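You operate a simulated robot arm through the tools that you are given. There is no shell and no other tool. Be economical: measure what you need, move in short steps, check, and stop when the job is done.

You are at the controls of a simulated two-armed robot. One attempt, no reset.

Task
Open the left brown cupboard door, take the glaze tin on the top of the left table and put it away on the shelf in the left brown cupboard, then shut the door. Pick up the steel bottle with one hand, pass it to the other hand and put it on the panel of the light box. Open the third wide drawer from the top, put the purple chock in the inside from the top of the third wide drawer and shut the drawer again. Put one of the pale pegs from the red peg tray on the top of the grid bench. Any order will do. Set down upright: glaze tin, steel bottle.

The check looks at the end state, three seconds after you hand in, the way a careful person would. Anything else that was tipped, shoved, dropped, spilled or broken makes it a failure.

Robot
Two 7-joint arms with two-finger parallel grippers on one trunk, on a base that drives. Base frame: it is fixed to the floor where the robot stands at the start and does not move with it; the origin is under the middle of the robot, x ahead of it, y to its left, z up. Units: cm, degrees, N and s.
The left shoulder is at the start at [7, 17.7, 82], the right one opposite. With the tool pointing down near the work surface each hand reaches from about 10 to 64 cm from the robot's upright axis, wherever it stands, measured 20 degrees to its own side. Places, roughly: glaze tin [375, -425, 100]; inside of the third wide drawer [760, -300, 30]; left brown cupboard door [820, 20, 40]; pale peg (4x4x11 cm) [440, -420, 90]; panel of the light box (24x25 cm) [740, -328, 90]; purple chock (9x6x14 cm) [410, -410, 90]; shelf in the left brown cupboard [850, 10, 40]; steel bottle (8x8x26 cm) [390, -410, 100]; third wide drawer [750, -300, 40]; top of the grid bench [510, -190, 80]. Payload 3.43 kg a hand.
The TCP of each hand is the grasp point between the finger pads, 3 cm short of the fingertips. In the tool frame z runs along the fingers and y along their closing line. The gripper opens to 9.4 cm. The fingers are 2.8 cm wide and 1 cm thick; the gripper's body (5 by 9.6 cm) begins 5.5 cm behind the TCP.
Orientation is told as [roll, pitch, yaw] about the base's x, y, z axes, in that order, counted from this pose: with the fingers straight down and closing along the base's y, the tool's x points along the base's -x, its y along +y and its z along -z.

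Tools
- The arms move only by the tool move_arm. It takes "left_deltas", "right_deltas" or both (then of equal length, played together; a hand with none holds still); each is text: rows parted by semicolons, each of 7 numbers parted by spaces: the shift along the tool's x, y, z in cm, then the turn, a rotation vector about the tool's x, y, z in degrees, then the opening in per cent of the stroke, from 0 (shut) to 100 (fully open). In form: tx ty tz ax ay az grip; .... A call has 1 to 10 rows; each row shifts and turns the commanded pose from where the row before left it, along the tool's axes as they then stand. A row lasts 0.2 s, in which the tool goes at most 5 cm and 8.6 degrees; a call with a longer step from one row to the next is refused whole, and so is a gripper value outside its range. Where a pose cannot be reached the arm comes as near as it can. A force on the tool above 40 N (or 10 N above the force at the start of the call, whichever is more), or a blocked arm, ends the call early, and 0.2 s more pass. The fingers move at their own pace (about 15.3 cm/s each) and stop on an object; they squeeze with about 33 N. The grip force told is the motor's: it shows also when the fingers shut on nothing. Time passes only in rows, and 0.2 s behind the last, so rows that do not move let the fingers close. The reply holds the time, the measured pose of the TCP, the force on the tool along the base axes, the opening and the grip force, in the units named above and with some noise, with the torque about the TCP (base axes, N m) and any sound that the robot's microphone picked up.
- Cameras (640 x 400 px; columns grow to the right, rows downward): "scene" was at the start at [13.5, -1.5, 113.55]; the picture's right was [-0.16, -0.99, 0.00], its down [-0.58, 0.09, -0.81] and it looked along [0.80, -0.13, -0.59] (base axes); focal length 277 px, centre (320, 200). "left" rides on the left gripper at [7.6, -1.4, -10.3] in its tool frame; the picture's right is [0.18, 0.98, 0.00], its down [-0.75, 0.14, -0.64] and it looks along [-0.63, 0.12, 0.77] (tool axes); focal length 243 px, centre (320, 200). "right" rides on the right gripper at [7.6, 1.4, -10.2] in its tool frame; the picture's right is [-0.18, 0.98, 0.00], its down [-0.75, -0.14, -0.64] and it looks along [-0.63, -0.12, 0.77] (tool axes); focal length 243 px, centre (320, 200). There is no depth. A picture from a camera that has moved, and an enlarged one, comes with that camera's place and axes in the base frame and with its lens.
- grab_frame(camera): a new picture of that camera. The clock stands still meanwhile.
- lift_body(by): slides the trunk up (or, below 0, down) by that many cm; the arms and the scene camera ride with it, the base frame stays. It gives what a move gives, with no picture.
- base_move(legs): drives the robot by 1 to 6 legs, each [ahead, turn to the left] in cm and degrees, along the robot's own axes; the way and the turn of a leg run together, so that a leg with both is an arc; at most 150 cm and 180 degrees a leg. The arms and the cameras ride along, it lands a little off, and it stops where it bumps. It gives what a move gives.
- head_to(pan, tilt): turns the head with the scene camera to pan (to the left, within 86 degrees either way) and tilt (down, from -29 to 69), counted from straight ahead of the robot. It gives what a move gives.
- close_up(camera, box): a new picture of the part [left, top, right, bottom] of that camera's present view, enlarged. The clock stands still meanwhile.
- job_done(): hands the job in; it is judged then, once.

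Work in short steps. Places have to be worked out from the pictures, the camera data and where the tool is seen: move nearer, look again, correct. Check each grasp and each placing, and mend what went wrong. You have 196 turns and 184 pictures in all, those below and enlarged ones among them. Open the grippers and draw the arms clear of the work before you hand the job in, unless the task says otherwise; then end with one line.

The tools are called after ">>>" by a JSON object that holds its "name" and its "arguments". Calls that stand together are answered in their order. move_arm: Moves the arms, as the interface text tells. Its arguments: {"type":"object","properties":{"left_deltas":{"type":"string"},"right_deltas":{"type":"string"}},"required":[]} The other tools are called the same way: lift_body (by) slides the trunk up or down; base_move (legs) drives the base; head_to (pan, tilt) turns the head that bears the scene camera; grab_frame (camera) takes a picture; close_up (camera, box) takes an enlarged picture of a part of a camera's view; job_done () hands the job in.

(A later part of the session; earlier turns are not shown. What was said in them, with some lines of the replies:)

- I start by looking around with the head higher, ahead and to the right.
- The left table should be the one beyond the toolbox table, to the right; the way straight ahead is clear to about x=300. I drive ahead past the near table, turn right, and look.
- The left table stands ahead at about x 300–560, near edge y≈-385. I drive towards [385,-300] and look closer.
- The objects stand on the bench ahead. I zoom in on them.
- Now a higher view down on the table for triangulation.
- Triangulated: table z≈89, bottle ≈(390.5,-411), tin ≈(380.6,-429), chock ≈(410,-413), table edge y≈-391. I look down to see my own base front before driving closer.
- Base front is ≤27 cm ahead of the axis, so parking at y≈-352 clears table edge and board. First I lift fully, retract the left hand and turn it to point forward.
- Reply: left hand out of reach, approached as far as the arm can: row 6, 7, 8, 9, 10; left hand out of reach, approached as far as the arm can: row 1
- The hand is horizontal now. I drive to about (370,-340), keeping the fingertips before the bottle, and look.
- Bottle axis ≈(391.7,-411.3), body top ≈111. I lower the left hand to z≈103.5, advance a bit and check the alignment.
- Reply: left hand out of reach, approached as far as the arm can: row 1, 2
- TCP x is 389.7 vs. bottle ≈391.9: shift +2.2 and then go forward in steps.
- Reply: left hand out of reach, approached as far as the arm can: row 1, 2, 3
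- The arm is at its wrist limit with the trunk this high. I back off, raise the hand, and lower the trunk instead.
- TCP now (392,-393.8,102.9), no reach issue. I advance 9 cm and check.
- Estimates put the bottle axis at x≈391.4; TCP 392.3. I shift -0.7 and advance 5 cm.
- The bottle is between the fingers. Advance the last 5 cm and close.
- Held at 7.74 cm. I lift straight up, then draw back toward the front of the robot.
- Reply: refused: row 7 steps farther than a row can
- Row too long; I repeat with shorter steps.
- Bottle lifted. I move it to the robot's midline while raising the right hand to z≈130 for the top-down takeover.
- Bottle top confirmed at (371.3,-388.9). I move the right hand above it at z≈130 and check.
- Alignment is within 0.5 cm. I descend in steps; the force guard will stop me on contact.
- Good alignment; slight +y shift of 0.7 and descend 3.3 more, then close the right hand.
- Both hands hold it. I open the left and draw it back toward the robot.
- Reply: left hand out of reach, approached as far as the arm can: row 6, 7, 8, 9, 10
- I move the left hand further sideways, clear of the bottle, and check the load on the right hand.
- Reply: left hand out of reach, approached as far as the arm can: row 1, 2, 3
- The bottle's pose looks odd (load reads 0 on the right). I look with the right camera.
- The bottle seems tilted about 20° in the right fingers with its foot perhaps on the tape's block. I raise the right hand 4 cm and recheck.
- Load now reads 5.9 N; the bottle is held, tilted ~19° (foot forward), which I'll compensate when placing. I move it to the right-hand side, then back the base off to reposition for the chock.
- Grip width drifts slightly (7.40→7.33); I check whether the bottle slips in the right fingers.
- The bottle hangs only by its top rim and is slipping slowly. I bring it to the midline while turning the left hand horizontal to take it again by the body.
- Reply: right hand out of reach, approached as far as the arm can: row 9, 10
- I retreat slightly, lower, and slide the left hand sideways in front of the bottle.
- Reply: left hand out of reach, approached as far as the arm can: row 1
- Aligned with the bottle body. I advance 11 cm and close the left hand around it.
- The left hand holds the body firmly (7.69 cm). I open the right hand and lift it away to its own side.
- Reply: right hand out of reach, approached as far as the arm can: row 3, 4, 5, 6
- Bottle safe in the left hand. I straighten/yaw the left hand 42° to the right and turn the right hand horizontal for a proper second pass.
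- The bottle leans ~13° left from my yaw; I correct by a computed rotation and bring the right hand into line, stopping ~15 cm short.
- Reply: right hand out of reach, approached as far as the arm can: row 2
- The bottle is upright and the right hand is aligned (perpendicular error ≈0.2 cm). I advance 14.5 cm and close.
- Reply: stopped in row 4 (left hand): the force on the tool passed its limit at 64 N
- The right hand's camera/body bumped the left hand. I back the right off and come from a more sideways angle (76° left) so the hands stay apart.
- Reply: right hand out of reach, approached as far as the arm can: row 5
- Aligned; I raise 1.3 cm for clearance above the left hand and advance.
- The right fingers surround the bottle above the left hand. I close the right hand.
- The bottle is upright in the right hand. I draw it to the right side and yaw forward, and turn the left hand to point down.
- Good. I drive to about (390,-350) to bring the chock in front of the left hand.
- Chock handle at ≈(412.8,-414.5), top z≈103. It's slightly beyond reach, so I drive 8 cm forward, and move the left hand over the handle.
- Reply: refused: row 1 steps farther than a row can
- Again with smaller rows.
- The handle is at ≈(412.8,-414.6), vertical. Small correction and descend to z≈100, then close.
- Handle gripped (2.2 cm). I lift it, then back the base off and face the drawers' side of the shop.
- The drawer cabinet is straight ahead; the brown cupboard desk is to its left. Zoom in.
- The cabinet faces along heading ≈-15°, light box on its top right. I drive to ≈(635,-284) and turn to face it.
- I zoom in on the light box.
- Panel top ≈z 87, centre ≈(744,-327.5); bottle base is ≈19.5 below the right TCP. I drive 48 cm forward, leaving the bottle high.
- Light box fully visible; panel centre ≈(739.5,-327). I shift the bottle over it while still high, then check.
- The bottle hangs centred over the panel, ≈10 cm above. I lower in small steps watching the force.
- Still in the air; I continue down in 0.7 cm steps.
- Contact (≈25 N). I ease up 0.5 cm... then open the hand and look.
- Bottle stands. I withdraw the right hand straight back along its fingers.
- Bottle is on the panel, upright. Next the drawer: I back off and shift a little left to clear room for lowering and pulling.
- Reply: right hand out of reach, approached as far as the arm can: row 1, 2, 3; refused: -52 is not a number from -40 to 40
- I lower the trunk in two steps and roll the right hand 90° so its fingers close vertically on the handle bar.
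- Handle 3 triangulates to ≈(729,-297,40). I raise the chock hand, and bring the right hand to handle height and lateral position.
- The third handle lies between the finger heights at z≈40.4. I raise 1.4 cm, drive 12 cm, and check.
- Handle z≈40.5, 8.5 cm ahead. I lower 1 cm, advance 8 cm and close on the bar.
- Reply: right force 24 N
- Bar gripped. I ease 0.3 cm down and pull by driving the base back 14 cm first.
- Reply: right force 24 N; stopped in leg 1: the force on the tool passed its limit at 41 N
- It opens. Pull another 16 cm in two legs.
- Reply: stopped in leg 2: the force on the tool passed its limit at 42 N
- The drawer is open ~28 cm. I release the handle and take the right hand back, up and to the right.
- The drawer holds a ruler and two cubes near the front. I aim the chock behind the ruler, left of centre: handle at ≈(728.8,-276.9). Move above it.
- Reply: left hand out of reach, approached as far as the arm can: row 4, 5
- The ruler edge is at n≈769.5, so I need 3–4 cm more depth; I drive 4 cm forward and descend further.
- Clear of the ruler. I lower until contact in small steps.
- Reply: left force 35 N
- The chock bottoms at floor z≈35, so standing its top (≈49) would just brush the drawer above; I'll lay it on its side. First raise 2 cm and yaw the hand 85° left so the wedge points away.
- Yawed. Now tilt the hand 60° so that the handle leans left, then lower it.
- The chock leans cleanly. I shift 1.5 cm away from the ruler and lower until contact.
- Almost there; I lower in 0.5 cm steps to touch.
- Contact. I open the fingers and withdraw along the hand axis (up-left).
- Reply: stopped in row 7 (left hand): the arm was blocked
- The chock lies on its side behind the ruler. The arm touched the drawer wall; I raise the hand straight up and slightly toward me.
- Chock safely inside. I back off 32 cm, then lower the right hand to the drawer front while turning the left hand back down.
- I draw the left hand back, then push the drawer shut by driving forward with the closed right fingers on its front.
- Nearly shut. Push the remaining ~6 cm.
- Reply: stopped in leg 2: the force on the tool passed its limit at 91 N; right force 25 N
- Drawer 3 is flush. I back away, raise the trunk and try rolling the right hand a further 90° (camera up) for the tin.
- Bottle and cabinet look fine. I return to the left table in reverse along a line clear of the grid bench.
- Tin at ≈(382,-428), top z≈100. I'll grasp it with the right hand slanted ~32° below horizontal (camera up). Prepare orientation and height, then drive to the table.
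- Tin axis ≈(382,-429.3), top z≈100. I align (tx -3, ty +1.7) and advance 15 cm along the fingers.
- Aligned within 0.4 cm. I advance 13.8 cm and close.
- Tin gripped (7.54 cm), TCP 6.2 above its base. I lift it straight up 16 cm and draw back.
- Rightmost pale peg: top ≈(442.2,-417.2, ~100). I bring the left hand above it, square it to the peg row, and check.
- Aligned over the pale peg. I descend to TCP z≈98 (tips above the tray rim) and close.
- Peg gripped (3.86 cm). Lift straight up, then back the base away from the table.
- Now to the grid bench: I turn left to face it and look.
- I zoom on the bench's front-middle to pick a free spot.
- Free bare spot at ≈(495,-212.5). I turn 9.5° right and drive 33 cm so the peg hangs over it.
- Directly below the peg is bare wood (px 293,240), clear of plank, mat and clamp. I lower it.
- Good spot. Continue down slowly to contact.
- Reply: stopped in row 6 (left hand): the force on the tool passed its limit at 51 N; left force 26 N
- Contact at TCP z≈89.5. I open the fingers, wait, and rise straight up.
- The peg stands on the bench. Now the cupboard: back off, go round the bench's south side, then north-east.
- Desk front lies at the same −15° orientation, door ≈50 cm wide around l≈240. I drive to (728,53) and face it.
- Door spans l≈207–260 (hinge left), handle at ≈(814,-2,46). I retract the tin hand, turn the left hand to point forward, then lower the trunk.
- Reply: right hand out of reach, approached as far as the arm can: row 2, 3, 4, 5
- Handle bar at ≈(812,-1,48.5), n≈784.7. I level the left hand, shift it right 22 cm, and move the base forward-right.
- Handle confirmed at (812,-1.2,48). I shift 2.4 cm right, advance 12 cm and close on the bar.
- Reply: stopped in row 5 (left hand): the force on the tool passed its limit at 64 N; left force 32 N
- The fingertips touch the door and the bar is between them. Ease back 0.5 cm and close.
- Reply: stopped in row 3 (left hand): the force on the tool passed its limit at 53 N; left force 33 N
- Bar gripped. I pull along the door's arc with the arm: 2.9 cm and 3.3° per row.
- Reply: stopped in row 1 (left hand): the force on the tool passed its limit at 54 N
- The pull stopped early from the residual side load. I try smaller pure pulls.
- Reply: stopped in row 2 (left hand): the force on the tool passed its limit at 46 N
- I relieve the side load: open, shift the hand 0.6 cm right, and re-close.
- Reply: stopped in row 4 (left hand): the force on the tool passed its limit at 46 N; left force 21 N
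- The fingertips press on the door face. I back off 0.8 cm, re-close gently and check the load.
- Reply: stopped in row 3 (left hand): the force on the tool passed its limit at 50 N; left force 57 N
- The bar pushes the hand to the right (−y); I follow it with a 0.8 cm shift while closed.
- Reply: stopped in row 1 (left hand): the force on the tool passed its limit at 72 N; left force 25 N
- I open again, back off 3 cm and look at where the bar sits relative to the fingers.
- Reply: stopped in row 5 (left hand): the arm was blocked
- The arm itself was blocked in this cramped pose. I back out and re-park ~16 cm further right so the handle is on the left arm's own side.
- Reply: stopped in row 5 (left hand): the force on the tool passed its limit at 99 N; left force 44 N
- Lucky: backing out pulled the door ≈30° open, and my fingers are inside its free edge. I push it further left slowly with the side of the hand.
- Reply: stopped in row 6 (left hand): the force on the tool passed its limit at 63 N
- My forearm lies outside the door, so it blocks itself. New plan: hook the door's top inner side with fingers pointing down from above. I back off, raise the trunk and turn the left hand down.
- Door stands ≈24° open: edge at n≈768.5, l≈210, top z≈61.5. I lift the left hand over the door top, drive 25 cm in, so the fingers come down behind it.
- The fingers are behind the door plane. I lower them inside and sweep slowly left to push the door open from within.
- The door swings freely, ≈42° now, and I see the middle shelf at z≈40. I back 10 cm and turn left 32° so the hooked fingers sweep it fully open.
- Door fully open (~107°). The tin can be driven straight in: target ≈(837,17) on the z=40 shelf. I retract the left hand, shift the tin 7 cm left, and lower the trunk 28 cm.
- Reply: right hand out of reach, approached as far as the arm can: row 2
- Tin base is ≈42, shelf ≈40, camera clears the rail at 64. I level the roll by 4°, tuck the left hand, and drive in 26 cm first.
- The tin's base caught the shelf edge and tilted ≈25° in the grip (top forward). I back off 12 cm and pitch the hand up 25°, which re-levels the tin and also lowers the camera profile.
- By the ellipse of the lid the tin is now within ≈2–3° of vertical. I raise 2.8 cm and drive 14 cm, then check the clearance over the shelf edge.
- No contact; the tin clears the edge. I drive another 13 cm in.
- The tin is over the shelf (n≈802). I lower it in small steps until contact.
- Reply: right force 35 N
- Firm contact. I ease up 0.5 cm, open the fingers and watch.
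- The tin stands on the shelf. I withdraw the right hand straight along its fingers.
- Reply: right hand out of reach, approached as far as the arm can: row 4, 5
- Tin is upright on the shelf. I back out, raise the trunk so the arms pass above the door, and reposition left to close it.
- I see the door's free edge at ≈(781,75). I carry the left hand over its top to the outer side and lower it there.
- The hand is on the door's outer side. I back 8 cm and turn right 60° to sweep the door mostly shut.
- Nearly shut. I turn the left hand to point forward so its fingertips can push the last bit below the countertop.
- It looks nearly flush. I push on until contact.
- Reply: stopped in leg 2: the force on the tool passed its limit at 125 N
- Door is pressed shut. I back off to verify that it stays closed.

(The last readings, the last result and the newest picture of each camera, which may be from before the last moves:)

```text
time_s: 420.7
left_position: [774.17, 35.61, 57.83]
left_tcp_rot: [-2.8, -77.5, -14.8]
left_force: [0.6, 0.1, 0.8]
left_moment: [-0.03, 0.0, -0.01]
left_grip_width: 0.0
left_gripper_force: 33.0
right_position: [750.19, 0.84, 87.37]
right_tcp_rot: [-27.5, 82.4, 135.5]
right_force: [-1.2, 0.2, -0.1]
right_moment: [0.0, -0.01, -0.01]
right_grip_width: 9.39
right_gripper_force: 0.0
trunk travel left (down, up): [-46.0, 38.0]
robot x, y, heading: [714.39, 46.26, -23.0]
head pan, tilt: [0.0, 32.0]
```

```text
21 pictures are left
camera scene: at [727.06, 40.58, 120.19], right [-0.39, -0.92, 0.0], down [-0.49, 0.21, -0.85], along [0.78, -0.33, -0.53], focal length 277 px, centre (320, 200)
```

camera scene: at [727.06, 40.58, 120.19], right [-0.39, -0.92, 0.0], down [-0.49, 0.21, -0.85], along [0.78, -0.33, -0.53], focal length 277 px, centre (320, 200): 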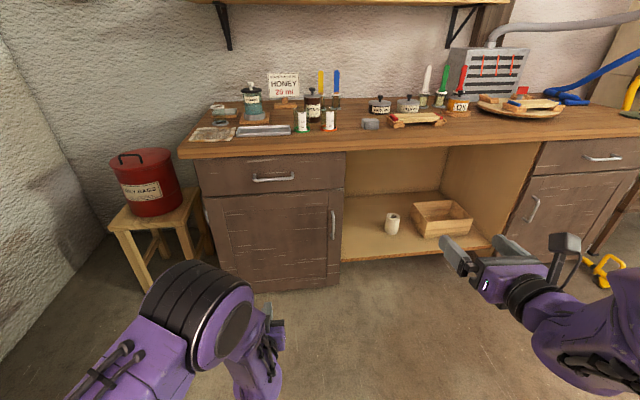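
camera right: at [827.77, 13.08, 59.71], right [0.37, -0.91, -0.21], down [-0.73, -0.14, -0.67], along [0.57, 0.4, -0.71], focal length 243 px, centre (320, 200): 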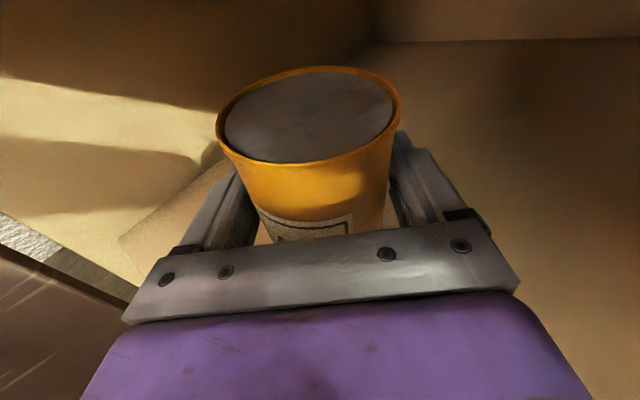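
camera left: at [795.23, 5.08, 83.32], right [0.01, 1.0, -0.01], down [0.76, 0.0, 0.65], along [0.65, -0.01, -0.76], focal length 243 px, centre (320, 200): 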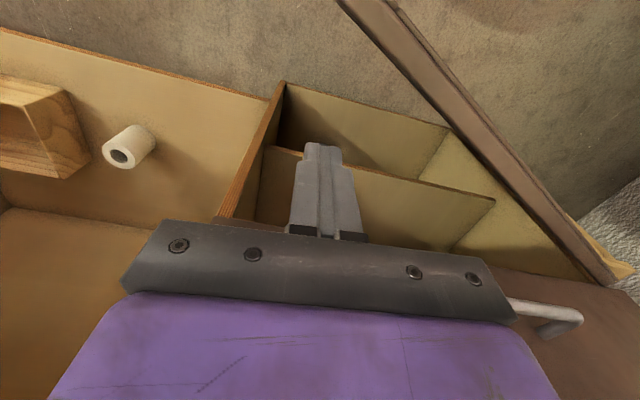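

Door is shut and flush, surroundings undisturbed. I open the left gripper, then hand in.

>>> {"name": "move_arm", "arguments": {"left_deltas": "0 0 0 0 0 0 100; 0 0 -2 0 0 0 100; 0 0 0 0 0 0 100", "right_deltas": "0 0 0 0 0 0 100; 0 0 0 0 0 0 100; 0 0 0 0 0 0 100"}}

>>> {"name": "close_up", "arguments": {"camera": "scene", "box": [180, 140, 360, 300]}}

```text
time_s: 421.5
left_position: [772.35, 36.03, 58.18]
left_tcp_rot: [-2.8, -77.6, -15.0]
left_force: [0.6, -0.7, 0.2]
left_moment: [0.0, 0.01, 0.01]
left_grip_width: 9.43
left_gripper_force: 0.1
right_position: [750.15, 0.89, 87.42]
right_tcp_rot: [-27.4, 82.4, 135.8]
right_force: [0.2, -0.4, 0.1]
right_moment: [0.01, 0.02, -0.02]
right_grip_width: 9.4
right_gripper_force: 0.0
trunk travel left (down, up): [-46.0, 38.0]
robot x, y, heading: [714.22, 46.23, -23.0]
head pan, tilt: [0.0, 32.0]
```

```text
2.50 times, centred on (270, 220) of scene
camera zoom: at [727.08, 40.58, 120.19], right [-0.39, -0.92, 0.0], down [-0.49, 0.21, -0.85], along [0.78, -0.33, -0.53], focal length 692 px, centre (445, 150)
```

zoom: 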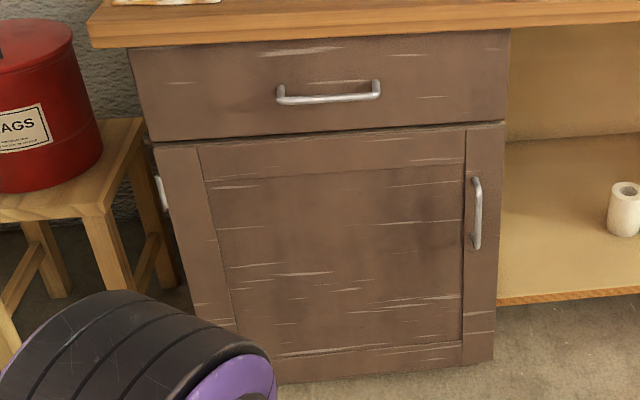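

The door is flush and both grippers are open and clear, so I hand in.

>>> {"name": "job_done", "arguments": {}}

```text
The job is handed in.
```

I handed the job in with all four parts done. The glaze tin is upright on the cupboard's middle shelf with the door shut, the steel bottle was passed hand to hand and stands on the light box panel, the purple chock lies on its side in the shut third drawer, and one pale peg stands on the grid bench. During the first handover the bottle may have briefly rested on the tape measure on the left table; later pictures showed nothing knocked over.
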